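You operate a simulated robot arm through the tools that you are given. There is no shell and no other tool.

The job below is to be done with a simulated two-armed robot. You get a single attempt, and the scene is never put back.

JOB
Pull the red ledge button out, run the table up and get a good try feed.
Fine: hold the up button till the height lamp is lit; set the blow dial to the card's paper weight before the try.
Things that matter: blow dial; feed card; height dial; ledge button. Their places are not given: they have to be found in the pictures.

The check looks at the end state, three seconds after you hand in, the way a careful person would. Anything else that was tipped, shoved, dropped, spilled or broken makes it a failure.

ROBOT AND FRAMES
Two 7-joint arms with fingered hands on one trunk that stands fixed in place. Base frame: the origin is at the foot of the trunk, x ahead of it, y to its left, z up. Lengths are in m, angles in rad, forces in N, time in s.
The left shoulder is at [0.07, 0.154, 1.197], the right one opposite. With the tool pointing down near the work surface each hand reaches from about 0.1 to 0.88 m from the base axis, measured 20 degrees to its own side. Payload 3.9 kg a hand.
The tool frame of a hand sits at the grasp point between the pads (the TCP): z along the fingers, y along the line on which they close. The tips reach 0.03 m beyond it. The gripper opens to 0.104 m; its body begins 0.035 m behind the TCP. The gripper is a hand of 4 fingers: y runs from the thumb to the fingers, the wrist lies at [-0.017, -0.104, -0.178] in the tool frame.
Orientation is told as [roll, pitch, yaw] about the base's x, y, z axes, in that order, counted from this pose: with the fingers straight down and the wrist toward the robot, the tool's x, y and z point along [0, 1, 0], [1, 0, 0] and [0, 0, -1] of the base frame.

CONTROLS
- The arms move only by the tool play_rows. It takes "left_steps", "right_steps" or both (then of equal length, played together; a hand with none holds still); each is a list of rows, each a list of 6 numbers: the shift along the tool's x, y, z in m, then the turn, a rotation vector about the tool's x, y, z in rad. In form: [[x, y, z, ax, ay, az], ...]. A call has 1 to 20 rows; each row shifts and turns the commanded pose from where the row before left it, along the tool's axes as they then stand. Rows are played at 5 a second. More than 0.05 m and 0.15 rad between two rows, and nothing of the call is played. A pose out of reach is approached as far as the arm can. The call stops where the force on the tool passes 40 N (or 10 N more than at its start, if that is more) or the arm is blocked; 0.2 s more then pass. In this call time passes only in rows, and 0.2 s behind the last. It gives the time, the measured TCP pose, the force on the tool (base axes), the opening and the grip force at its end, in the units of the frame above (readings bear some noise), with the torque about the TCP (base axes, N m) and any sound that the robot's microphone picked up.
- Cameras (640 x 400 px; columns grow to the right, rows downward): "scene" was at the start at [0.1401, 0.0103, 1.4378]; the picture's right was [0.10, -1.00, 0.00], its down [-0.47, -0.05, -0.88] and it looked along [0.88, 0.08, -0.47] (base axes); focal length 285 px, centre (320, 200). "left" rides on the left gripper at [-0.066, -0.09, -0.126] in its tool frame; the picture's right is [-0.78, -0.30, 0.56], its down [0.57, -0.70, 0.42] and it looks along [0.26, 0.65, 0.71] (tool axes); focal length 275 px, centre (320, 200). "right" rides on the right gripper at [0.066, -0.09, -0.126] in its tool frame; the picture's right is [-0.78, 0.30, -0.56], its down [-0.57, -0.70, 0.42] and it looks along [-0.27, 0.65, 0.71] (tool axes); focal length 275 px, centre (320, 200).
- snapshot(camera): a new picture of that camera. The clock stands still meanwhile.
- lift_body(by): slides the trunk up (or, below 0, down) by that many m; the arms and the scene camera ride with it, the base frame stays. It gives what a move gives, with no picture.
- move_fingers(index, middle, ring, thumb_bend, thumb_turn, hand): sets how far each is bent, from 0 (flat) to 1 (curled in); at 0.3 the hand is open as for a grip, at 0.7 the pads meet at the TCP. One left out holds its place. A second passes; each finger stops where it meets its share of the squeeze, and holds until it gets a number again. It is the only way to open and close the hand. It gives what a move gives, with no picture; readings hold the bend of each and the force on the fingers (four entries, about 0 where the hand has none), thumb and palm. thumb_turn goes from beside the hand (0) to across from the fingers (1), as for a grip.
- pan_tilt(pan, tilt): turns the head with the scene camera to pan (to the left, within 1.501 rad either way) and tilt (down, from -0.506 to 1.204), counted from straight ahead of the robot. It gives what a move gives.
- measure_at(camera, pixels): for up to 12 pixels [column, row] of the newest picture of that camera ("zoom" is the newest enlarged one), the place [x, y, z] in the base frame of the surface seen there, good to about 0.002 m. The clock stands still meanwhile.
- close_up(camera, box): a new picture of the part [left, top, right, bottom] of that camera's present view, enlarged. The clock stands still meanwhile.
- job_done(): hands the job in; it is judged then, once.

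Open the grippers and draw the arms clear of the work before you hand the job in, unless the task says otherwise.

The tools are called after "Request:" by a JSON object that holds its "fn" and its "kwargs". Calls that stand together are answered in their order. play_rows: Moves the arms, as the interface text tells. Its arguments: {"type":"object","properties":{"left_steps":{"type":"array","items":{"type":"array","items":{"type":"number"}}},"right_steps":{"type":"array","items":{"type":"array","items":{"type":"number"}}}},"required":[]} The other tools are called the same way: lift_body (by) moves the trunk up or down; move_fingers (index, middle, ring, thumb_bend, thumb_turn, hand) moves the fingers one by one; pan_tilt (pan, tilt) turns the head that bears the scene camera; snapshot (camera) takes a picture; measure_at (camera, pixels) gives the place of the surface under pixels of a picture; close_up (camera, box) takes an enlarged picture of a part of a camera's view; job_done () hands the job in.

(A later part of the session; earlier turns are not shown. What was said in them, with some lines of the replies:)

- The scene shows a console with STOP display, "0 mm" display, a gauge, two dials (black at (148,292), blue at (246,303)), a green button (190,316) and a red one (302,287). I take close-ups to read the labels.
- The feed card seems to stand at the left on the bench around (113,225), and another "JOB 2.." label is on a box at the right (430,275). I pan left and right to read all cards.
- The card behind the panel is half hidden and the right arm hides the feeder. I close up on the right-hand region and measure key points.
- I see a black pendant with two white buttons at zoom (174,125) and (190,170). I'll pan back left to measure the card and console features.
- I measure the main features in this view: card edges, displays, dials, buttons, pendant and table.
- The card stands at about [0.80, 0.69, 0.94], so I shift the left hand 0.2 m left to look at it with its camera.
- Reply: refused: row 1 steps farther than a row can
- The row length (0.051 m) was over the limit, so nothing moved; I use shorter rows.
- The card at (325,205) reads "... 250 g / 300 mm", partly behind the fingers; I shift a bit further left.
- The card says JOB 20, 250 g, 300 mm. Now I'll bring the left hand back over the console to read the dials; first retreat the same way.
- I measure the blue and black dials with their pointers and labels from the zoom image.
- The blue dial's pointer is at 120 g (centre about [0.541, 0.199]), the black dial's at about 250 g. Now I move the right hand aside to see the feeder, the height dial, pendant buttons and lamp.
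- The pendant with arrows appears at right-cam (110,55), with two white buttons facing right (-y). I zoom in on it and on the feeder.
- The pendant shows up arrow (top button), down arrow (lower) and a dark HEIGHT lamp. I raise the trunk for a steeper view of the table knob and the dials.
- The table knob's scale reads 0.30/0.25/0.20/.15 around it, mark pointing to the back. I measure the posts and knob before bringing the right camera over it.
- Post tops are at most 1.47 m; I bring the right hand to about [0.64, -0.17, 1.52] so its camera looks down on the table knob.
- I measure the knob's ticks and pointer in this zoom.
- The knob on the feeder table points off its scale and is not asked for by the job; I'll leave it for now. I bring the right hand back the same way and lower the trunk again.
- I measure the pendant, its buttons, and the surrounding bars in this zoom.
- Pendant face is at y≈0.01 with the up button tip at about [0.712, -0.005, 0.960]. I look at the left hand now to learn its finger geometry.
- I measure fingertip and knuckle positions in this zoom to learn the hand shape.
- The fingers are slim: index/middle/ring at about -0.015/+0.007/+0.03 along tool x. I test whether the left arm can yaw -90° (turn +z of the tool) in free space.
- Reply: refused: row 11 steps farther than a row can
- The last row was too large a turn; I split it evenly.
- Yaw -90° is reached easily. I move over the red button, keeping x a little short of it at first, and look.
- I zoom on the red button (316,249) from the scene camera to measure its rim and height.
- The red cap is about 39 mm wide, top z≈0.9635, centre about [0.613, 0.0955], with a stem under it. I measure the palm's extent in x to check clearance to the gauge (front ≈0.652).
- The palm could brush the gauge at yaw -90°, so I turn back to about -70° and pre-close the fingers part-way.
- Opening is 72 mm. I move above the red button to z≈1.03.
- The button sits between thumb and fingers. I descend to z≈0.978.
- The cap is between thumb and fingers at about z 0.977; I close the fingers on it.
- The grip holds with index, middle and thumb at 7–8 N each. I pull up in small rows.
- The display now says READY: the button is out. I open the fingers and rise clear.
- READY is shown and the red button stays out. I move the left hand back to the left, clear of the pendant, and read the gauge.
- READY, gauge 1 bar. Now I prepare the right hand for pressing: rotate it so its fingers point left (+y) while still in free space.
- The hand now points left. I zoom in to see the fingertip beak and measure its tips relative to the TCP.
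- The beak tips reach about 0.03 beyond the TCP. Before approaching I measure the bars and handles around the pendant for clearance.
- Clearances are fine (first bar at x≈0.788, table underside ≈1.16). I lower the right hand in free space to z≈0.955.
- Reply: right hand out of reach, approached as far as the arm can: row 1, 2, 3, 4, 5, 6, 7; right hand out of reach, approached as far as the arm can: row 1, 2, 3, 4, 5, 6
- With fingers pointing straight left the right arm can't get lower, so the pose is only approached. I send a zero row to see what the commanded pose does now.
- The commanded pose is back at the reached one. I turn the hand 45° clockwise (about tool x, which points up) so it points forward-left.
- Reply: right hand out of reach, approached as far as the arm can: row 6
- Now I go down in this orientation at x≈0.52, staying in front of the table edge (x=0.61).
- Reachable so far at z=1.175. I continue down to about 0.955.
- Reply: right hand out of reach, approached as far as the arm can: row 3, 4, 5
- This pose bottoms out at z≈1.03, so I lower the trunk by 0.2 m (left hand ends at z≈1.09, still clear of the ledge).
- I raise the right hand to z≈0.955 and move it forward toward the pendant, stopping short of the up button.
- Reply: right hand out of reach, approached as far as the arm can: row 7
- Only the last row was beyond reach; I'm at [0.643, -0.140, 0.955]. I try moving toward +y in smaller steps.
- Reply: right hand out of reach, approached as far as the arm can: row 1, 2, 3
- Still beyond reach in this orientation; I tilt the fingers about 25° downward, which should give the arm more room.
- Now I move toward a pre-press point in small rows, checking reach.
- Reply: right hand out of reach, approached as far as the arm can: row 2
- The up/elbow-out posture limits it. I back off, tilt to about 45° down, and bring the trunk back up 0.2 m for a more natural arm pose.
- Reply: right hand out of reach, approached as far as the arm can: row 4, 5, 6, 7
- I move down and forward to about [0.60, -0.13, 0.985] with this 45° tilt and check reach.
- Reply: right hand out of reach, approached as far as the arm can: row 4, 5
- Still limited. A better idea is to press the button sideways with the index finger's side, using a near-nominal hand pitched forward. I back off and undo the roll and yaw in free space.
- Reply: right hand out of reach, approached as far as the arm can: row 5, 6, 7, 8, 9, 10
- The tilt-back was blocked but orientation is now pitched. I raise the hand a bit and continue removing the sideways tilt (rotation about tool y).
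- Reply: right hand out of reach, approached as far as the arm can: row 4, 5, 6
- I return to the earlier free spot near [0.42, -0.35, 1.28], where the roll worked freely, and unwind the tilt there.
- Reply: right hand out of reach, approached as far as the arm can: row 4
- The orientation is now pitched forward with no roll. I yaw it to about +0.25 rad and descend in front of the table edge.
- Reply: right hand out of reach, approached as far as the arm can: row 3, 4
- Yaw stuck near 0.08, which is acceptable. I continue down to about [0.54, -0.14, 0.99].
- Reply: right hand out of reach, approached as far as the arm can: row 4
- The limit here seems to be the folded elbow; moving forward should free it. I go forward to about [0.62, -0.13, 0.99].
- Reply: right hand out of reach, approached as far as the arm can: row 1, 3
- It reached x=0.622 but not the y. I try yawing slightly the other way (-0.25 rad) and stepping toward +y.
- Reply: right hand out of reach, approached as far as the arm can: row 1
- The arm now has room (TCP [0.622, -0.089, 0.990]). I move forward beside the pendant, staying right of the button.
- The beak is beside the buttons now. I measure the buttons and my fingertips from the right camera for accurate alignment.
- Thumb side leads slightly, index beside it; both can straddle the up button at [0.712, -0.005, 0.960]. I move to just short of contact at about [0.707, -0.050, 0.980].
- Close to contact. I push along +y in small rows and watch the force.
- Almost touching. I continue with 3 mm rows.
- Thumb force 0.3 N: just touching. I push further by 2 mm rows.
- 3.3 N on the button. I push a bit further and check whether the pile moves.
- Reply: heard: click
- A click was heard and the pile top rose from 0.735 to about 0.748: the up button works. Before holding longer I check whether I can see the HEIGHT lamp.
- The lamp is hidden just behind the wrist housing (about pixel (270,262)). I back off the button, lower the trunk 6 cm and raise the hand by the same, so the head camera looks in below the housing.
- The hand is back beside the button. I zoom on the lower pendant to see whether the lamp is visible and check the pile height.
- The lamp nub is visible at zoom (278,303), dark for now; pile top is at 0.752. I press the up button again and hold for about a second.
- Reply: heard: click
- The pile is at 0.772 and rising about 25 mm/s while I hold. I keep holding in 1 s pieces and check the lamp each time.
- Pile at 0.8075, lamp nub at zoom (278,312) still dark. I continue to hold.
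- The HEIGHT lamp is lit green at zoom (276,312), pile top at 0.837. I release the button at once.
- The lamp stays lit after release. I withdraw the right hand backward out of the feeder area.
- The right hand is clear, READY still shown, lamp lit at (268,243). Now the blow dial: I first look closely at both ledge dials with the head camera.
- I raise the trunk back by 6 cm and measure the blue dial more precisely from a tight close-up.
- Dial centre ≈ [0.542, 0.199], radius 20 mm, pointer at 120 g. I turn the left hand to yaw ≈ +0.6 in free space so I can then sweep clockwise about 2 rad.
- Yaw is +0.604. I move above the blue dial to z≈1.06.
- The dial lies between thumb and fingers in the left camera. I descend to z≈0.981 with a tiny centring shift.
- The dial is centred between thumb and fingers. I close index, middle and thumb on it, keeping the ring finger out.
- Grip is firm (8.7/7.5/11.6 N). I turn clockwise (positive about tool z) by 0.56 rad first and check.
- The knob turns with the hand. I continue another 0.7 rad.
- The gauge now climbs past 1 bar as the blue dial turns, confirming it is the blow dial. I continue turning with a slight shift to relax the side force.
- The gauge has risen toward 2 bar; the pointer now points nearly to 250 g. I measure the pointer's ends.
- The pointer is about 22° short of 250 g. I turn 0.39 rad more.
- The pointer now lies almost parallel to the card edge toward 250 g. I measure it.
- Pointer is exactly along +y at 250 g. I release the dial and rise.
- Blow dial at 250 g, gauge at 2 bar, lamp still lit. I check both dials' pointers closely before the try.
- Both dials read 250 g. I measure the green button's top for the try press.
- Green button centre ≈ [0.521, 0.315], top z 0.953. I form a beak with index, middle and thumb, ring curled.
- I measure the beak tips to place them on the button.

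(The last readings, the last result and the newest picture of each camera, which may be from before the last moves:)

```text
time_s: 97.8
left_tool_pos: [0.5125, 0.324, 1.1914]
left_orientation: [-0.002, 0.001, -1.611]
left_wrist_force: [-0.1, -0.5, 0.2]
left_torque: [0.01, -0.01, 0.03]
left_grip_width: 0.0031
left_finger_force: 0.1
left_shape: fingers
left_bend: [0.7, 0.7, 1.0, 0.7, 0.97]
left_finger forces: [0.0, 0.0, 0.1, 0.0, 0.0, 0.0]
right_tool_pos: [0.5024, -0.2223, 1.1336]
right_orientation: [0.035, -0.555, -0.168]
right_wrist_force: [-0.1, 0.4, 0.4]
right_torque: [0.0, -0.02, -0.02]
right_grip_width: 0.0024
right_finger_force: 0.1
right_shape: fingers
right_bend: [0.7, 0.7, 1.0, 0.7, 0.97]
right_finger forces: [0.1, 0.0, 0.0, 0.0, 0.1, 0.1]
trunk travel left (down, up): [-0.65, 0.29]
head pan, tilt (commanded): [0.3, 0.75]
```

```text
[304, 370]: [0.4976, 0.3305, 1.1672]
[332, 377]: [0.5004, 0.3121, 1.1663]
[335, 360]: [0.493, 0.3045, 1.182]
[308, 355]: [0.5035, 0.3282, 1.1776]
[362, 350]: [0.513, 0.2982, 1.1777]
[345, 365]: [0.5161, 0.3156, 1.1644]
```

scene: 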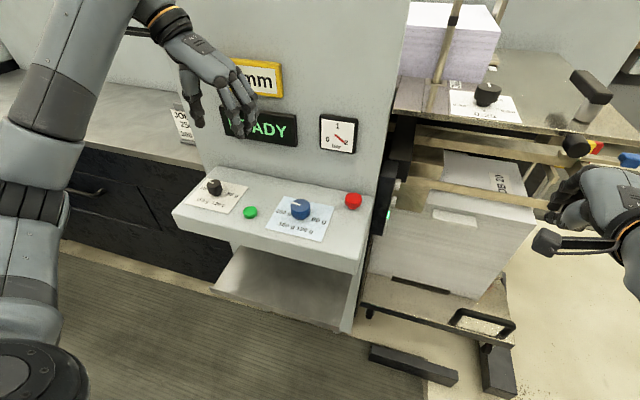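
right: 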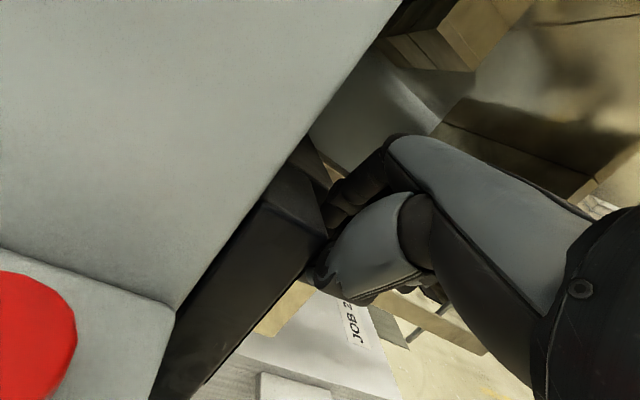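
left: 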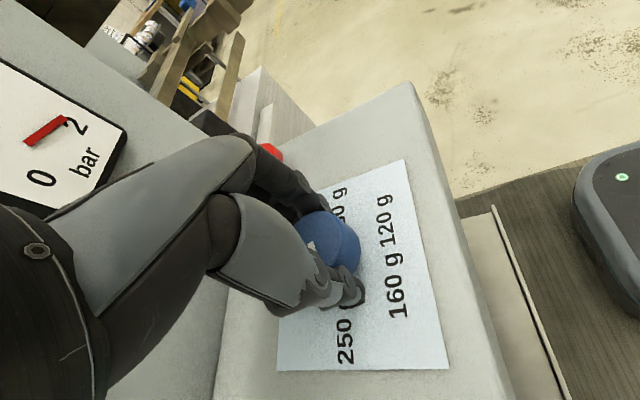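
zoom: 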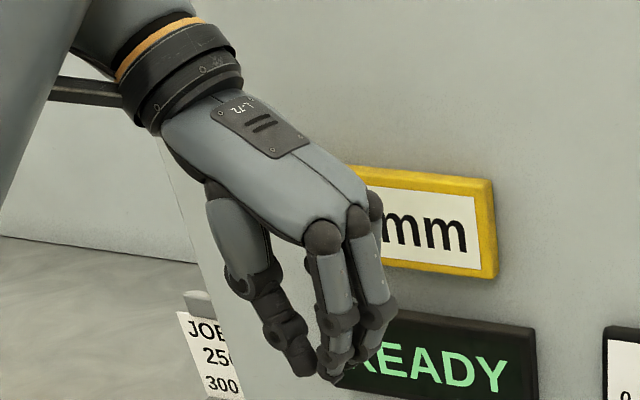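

Tips centre sits about [-0.002, -0.005] from the TCP and 0.029 below it. I move down to just above the green button.

Request:
{"fn": "play_rows", "kwargs": {"left_steps": [[0.0021, 0.0007, 0.04, 0, 0, 0], [0.0021, 0.0007, 0.04, 0, 0, 0], [0.0021, 0.0007, 0.04, 0, 0, 0], [0.0021, 0.0007, 0.04, 0, 0, 0], [0.0021, 0.0007, 0.036, 0, 0, 0]]}}

Request:
{"fn": "close_up", "kwargs": {"camera": "scene", "box": [180, 120, 320, 240]}}

Request:
{"fn": "snapshot", "kwargs": {"camera": "left"}}

```text
time_s: 99.0
left_tool_pos: [0.5248, 0.32, 0.992]
left_orientation: [0.0, 0.0, -1.611]
left_wrist_force: [0.0, -0.3, -0.3]
left_torque: [0.01, -0.01, -0.01]
left_grip_width: 0.0033
left_finger_force: 0.0
left_shape: fingers
left_bend: [0.7, 0.7, 1.0, 0.7, 0.97]
left_finger forces: [0.0, 0.0, 0.0, 0.2, 0.1, 0.0]
right_tool_pos: [0.5037, -0.2228, 1.134]
right_orientation: [0.035, -0.553, -0.167]
right_wrist_force: [0.3, 0.3, -0.3]
right_torque: [-0.02, 0.02, 0.03]
right_grip_width: 0.0025
right_finger_force: 0.0
right_shape: fingers
right_bend: [0.7, 0.7, 1.0, 0.7, 0.97]
right_finger forces: [0.0, 0.0, 0.0, 0.0, 0.1, 0.1]
trunk travel left (down, up): [-0.65, 0.29]
head pan, tilt (commanded): [0.3, 0.75]
```

```text
3.33 times, centred on (250, 180) of scene
```

zoom: 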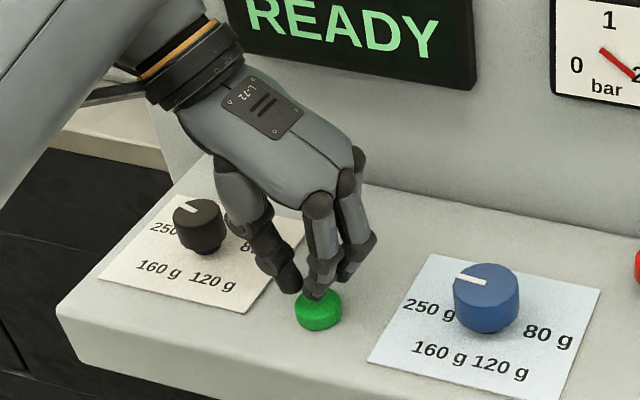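

```text
taken
```

left: 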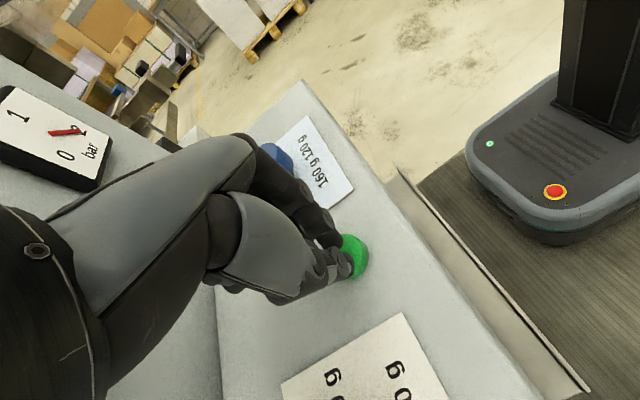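

All set: READY, lamp lit, blow at 250 g, fingertips over the green button at zoom (318,303). I press down in small rows.

Request:
{"fn": "play_rows", "kwargs": {"left_steps": [[0, 0, 0.004, 0, 0, 0], [0, 0, 0.003, 0, 0, 0], [0, 0, 0.003, 0, 0, 0], [0, 0, 0.002, 0, 0, 0]]}}

Request:
{"fn": "close_up", "kwargs": {"camera": "scene", "box": [180, 60, 420, 240]}}

```text
time_s: 100.0
left_tool_pos: [0.524, 0.3186, 0.9834]
left_orientation: [0.0, 0.001, -1.61]
left_wrist_force: [1.5, 0.0, 2.5]
left_torque: [-0.02, 0.02, 0.0]
left_grip_width: 0.003
left_finger_force: 1.5
left_shape: fingers
left_bend: [0.7, 0.7, 1.0, 0.7, 0.97]
left_finger forces: [1.9, 0.1, 0.0, 0.0, 0.0, 0.0]
right_tool_pos: [0.5024, -0.2235, 1.133]
right_orientation: [0.033, -0.552, -0.167]
right_wrist_force: [-0.1, 0.1, -1.5]
right_torque: [0.0, 0.02, 0.01]
right_grip_width: 0.0026
right_finger_force: 0.1
right_shape: fingers
right_bend: [0.7, 0.7, 1.0, 0.7, 0.97]
right_finger forces: [0.0, 0.0, 0.0, 0.1, 0.0, 0.0]
trunk travel left (down, up): [-0.65, 0.29]
head pan, tilt (commanded): [0.3, 0.75]
```

```text
2.22 times, centred on (300, 150) of scene
```

zoom: 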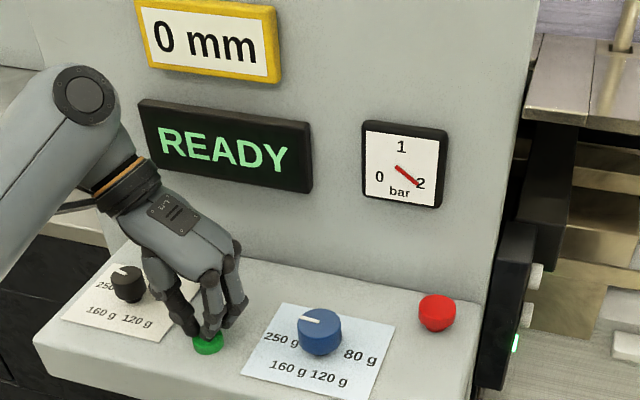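

Contact with index at about 2 N. I press 2 mm rows further.

Request:
{"fn": "play_rows", "kwargs": {"left_steps": [[0, 0, 0.002, 0, 0, 0], [0, 0, 0.002, 0, 0, 0], [0, 0, 0, 0, 0, 0]]}}

Request:
{"fn": "close_up", "kwargs": {"camera": "scene", "box": [180, 60, 420, 240]}}

```text
time_s: 100.8
left_tool_pos: [0.5247, 0.3175, 0.9791]
left_orientation: [0.001, 0.0, -1.611]
left_wrist_force: [-1.0, 0.0, 3.6]
left_torque: [-0.08, 0.1, 0.01]
left_grip_width: 0.0027
left_finger_force: 2.7
left_shape: fingers
left_bend: [0.7, 0.7, 1.0, 0.7, 0.97]
left_finger forces: [3.8, 0.1, 0.0, 0.0, 0.0, 0.0]
right_tool_pos: [0.5025, -0.2251, 1.1342]
right_orientation: [0.036, -0.555, -0.167]
right_wrist_force: [-0.2, 0.0, 0.2]
right_torque: [-0.01, 0.0, 0.02]
right_grip_width: 0.0026
right_finger_force: 0.0
right_shape: fingers
right_bend: [0.7, 0.7, 1.0, 0.7, 0.97]
right_finger forces: [0.0, 0.1, 0.1, 0.0, 0.0, 0.0]
trunk travel left (down, up): [-0.65, 0.29]
head pan, tilt (commanded): [0.3, 0.75]
heard: click
```

```text
2.22 times, centred on (300, 150) of scene
```

zoom: 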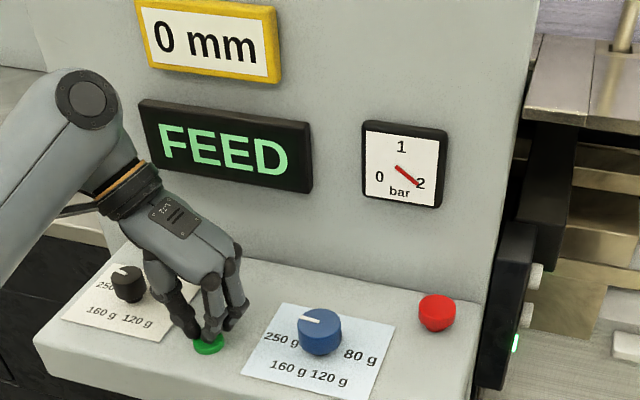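

A click and the display says FEED. I release the button and rise, then watch the result.

Request:
{"fn": "play_rows", "kwargs": {"left_steps": [[0, 0, -0.02, 0, 0, 0], [0, 0, -0.03, 0, 0, 0], [0, -0.02, -0.04, 0, 0, 0], [-0.02, -0.03, -0.03, 0, 0, 0], [-0.02, -0.03, -0.03, 0, 0, 0], [-0.02, -0.03, -0.03, 0, 0, 0]]}}

Request:
{"fn": "snapshot", "kwargs": {"camera": "scene"}}

Request:
{"fn": "close_up", "kwargs": {"camera": "scene", "box": [180, 60, 420, 240]}}

```text
time_s: 102.2
left_tool_pos: [0.4673, 0.4315, 1.1613]
left_orientation: [0.0, 0.001, -1.612]
left_wrist_force: [-0.4, -0.2, -0.7]
left_torque: [0.02, -0.02, -0.03]
left_grip_width: 0.003
left_finger_force: 0.0
left_shape: fingers
left_bend: [0.7, 0.7, 1.0, 0.7, 0.97]
left_finger forces: [0.0, 0.0, 0.1, 0.0, 0.1, 0.0]
right_tool_pos: [0.5017, -0.2224, 1.1336]
right_orientation: [0.035, -0.555, -0.167]
right_wrist_force: [0.5, 0.4, 0.1]
right_torque: [0.02, -0.01, 0.04]
right_grip_width: 0.0023
right_finger_force: 0.1
right_shape: fingers
right_bend: [0.7, 0.7, 1.0, 0.7, 0.97]
right_finger forces: [0.0, 0.1, 0.0, 0.0, 0.0, 0.0]
trunk travel left (down, up): [-0.65, 0.29]
head pan, tilt (commanded): [0.3, 0.75]
```

```text
taken
```

scene: 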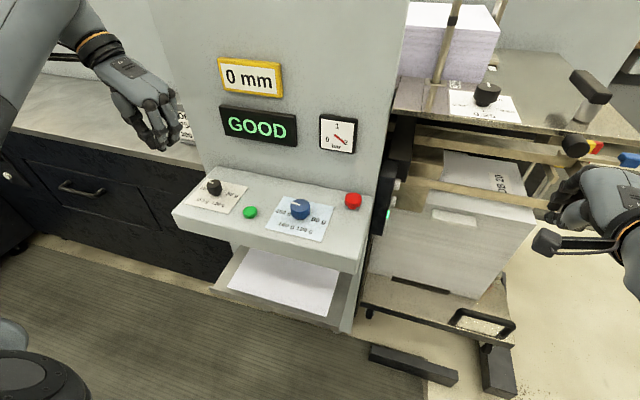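

```text
2.22 times, centred on (300, 150) of scene
```

zoom: 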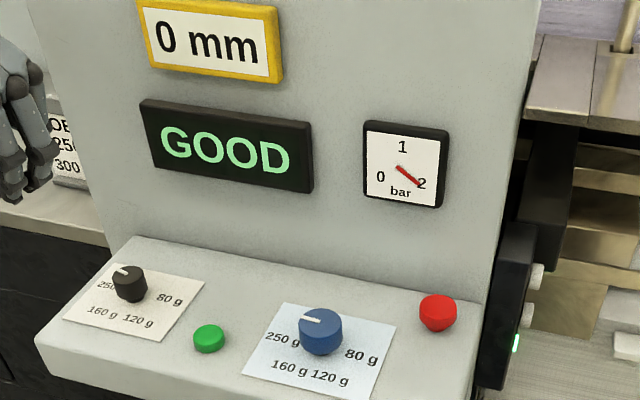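

The display reads GOOD and a sheet lies in the tray. I draw both arms back before opening the hands.

Request:
{"fn": "play_rows", "kwargs": {"left_steps": [[-0.03, 0, -0.02, 0, 0, 0], [-0.03, 0, -0.02, 0, 0, 0], [-0.02, 0, -0.03, 0, 0, 0], [0, 0, -0.03, 0, 0, 0]], "right_steps": [[-0.028, 0, -0.0294, 0, 0, 0], [-0.028, 0, -0.0294, 0, 0, 0], [-0.028, 0, -0.0294, 0, 0, 0], [-0.028, 0, -0.0294, 0, 0, 0]]}}

Request:
{"fn": "move_fingers", "kwargs": {"hand": "left", "index": 0.3, "middle": 0.3, "ring": 0.3, "thumb_bend": 0.3}}

Request:
{"fn": "move_fingers", "kwargs": {"hand": "right", "index": 0.3, "middle": 0.3, "ring": 0.3, "thumb_bend": 0.3}}

Request:
{"fn": "pan_tilt", "kwargs": {"pan": 0.05, "tilt": 0.6}}

Request:
{"fn": "snapshot", "kwargs": {"camera": "scene"}}

Request:
{"fn": "close_up", "kwargs": {"camera": "scene", "box": [180, 120, 460, 330]}}

```text
time_s: 103.2
left_tool_pos: [0.3882, 0.4277, 1.2621]
left_orientation: [0.0, 0.005, -1.613]
left_wrist_force: [0.3, 0.1, 0.8]
left_torque: [0.08, -0.02, 0.01]
left_grip_width: 0.0029
left_finger_force: 0.1
left_shape: fingers
left_bend: [0.7, 0.7, 1.0, 0.7, 0.97]
left_finger forces: [0.1, 0.0, 0.0, 0.2, 0.0, 0.0]
right_tool_pos: [0.4224, -0.3365, 1.2253]
right_orientation: [0.042, -0.545, -0.173]
right_wrist_force: [-1.1, -0.3, 2.1]
right_torque: [-0.02, 0.07, 0.01]
right_grip_width: 0.0028
right_finger_force: 0.1
right_shape: fingers
right_bend: [0.7, 0.7, 1.0, 0.7, 0.97]
right_finger forces: [0.0, 0.0, 0.1, 0.0, 0.0, 0.0]
trunk travel left (down, up): [-0.65, 0.29]
head pan, tilt (commanded): [0.3, 0.75]
```

```text
time_s: 104.2
left_tool_pos: [0.389, 0.437, 1.258]
left_orientation: [-0.001, 0.001, -1.612]
left_wrist_force: [0.2, 0.1, 0.7]
left_torque: [0.03, 0.03, 0.02]
left_grip_width: 0.1042
left_finger_force: 0.0
left_shape: fingers
left_bend: [0.3, 0.3, 0.3, 0.3, 0.97]
left_finger forces: [0.0, 0.1, 0.0, 0.0, 0.0, 0.1]
right_tool_pos: [0.4234, -0.3263, 1.2298]
right_orientation: [0.033, -0.553, -0.168]
right_wrist_force: [0.3, -0.1, 0.3]
right_torque: [-0.01, -0.03, -0.04]
right_grip_width: 0.0025
right_finger_force: 0.1
right_shape: fingers
right_bend: [0.7, 0.7, 1.0, 0.7, 0.97]
right_finger forces: [0.0, 0.0, 0.0, 0.1, 0.1, 0.0]
trunk travel left (down, up): [-0.65, 0.29]
head pan, tilt (commanded): [0.3, 0.75]
```

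```text
time_s: 105.2
left_tool_pos: [0.389, 0.4359, 1.2585]
left_orientation: [-0.001, 0.0, -1.611]
left_wrist_force: [0.0, -0.5, 0.3]
left_torque: [0.02, 0.01, -0.02]
left_grip_width: 0.1044
left_finger_force: 0.0
left_shape: fingers
left_bend: [0.3, 0.3, 0.3, 0.3, 0.97]
left_finger forces: [0.0, 0.0, 0.0, 0.1, 0.0, 0.0]
right_tool_pos: [0.4229, -0.3264, 1.2299]
right_orientation: [0.035, -0.555, -0.167]
right_wrist_force: [-0.9, 0.5, 0.5]
right_torque: [-0.02, 0.01, 0.01]
right_grip_width: 0.1042
right_finger_force: 0.0
right_shape: fingers
right_bend: [0.3, 0.3, 0.3, 0.3, 0.97]
right_finger forces: [0.0, 0.0, 0.0, 0.0, 0.0, 0.0]
trunk travel left (down, up): [-0.65, 0.29]
head pan, tilt (commanded): [0.3, 0.75]
```

```text
time_s: 106.0
left_tool_pos: [0.3893, 0.4357, 1.2596]
left_orientation: [-0.001, -0.001, -1.61]
left_wrist_force: [-0.1, 0.8, -0.1]
left_torque: [0.0, -0.01, 0.0]
left_grip_width: 0.1043
left_finger_force: 0.1
left_shape: fingers
left_bend: [0.3, 0.3, 0.3, 0.3, 0.97]
left_finger forces: [0.0, 0.0, 0.0, 0.1, 0.0, 0.0]
right_tool_pos: [0.4229, -0.3262, 1.2304]
right_orientation: [0.035, -0.553, -0.167]
right_wrist_force: [0.1, -0.4, -0.7]
right_torque: [0.03, 0.0, 0.03]
right_grip_width: 0.1041
right_finger_force: 0.0
right_shape: fingers
right_bend: [0.3, 0.3, 0.3, 0.3, 0.97]
right_finger forces: [0.0, 0.0, 0.0, 0.0, 0.0, 0.0]
trunk travel left (down, up): [-0.65, 0.29]
head pan, tilt (commanded): [0.051, 0.6]
```

```text
taken
```

scene: 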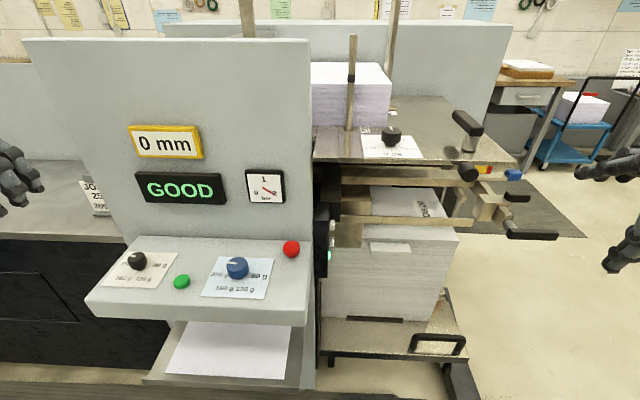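

```text
1.90 times, centred on (320, 225) of scene
```

zoom: 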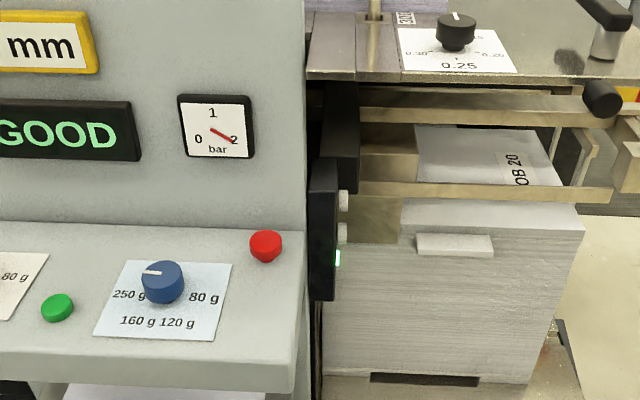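

GOOD is displayed, the height lamp is lit at zoom (337,258), the blow dial is at 250 g, and the red button is out. One sheet is in the tray, and both hands are open and clear. I hand in.

Request:
{"fn": "job_done", "kwargs": {}}

```text
The job is handed in.
```

The try feed came out good: the display reads GOOD and one sheet is lying in the tray. I have handed the job in; the check's verdict isn't back yet.

- **Ledge button:** I pulled the red button out, and the display changed from STOP to READY.
- **Table height:** I held the up button until the green height lamp lit, and the lamp stayed lit after I let go. I pressed it once briefly first, then backed off and moved so I could see the lamp.
- **Blow dial:** I turned the blue dial from 120 g to 250 g, the weight on the JOB 20 card. I took it as the blow dial because the pressure gauge rose from 1 to 2 bar as it turned.
- **Try feed:** I pressed the green button once, after setting the dial.

I left three things as they were:
- The black dial on the ledge already pointed at 250 g.
- The knob on the feeder table points off its 0.15–0.30 scale. It may be the "height dial" on your list, but the job gave no setting for it.
- The 0 mm display never changed.

Both hands are open and drawn back, and nothing else looked moved in the last picture.
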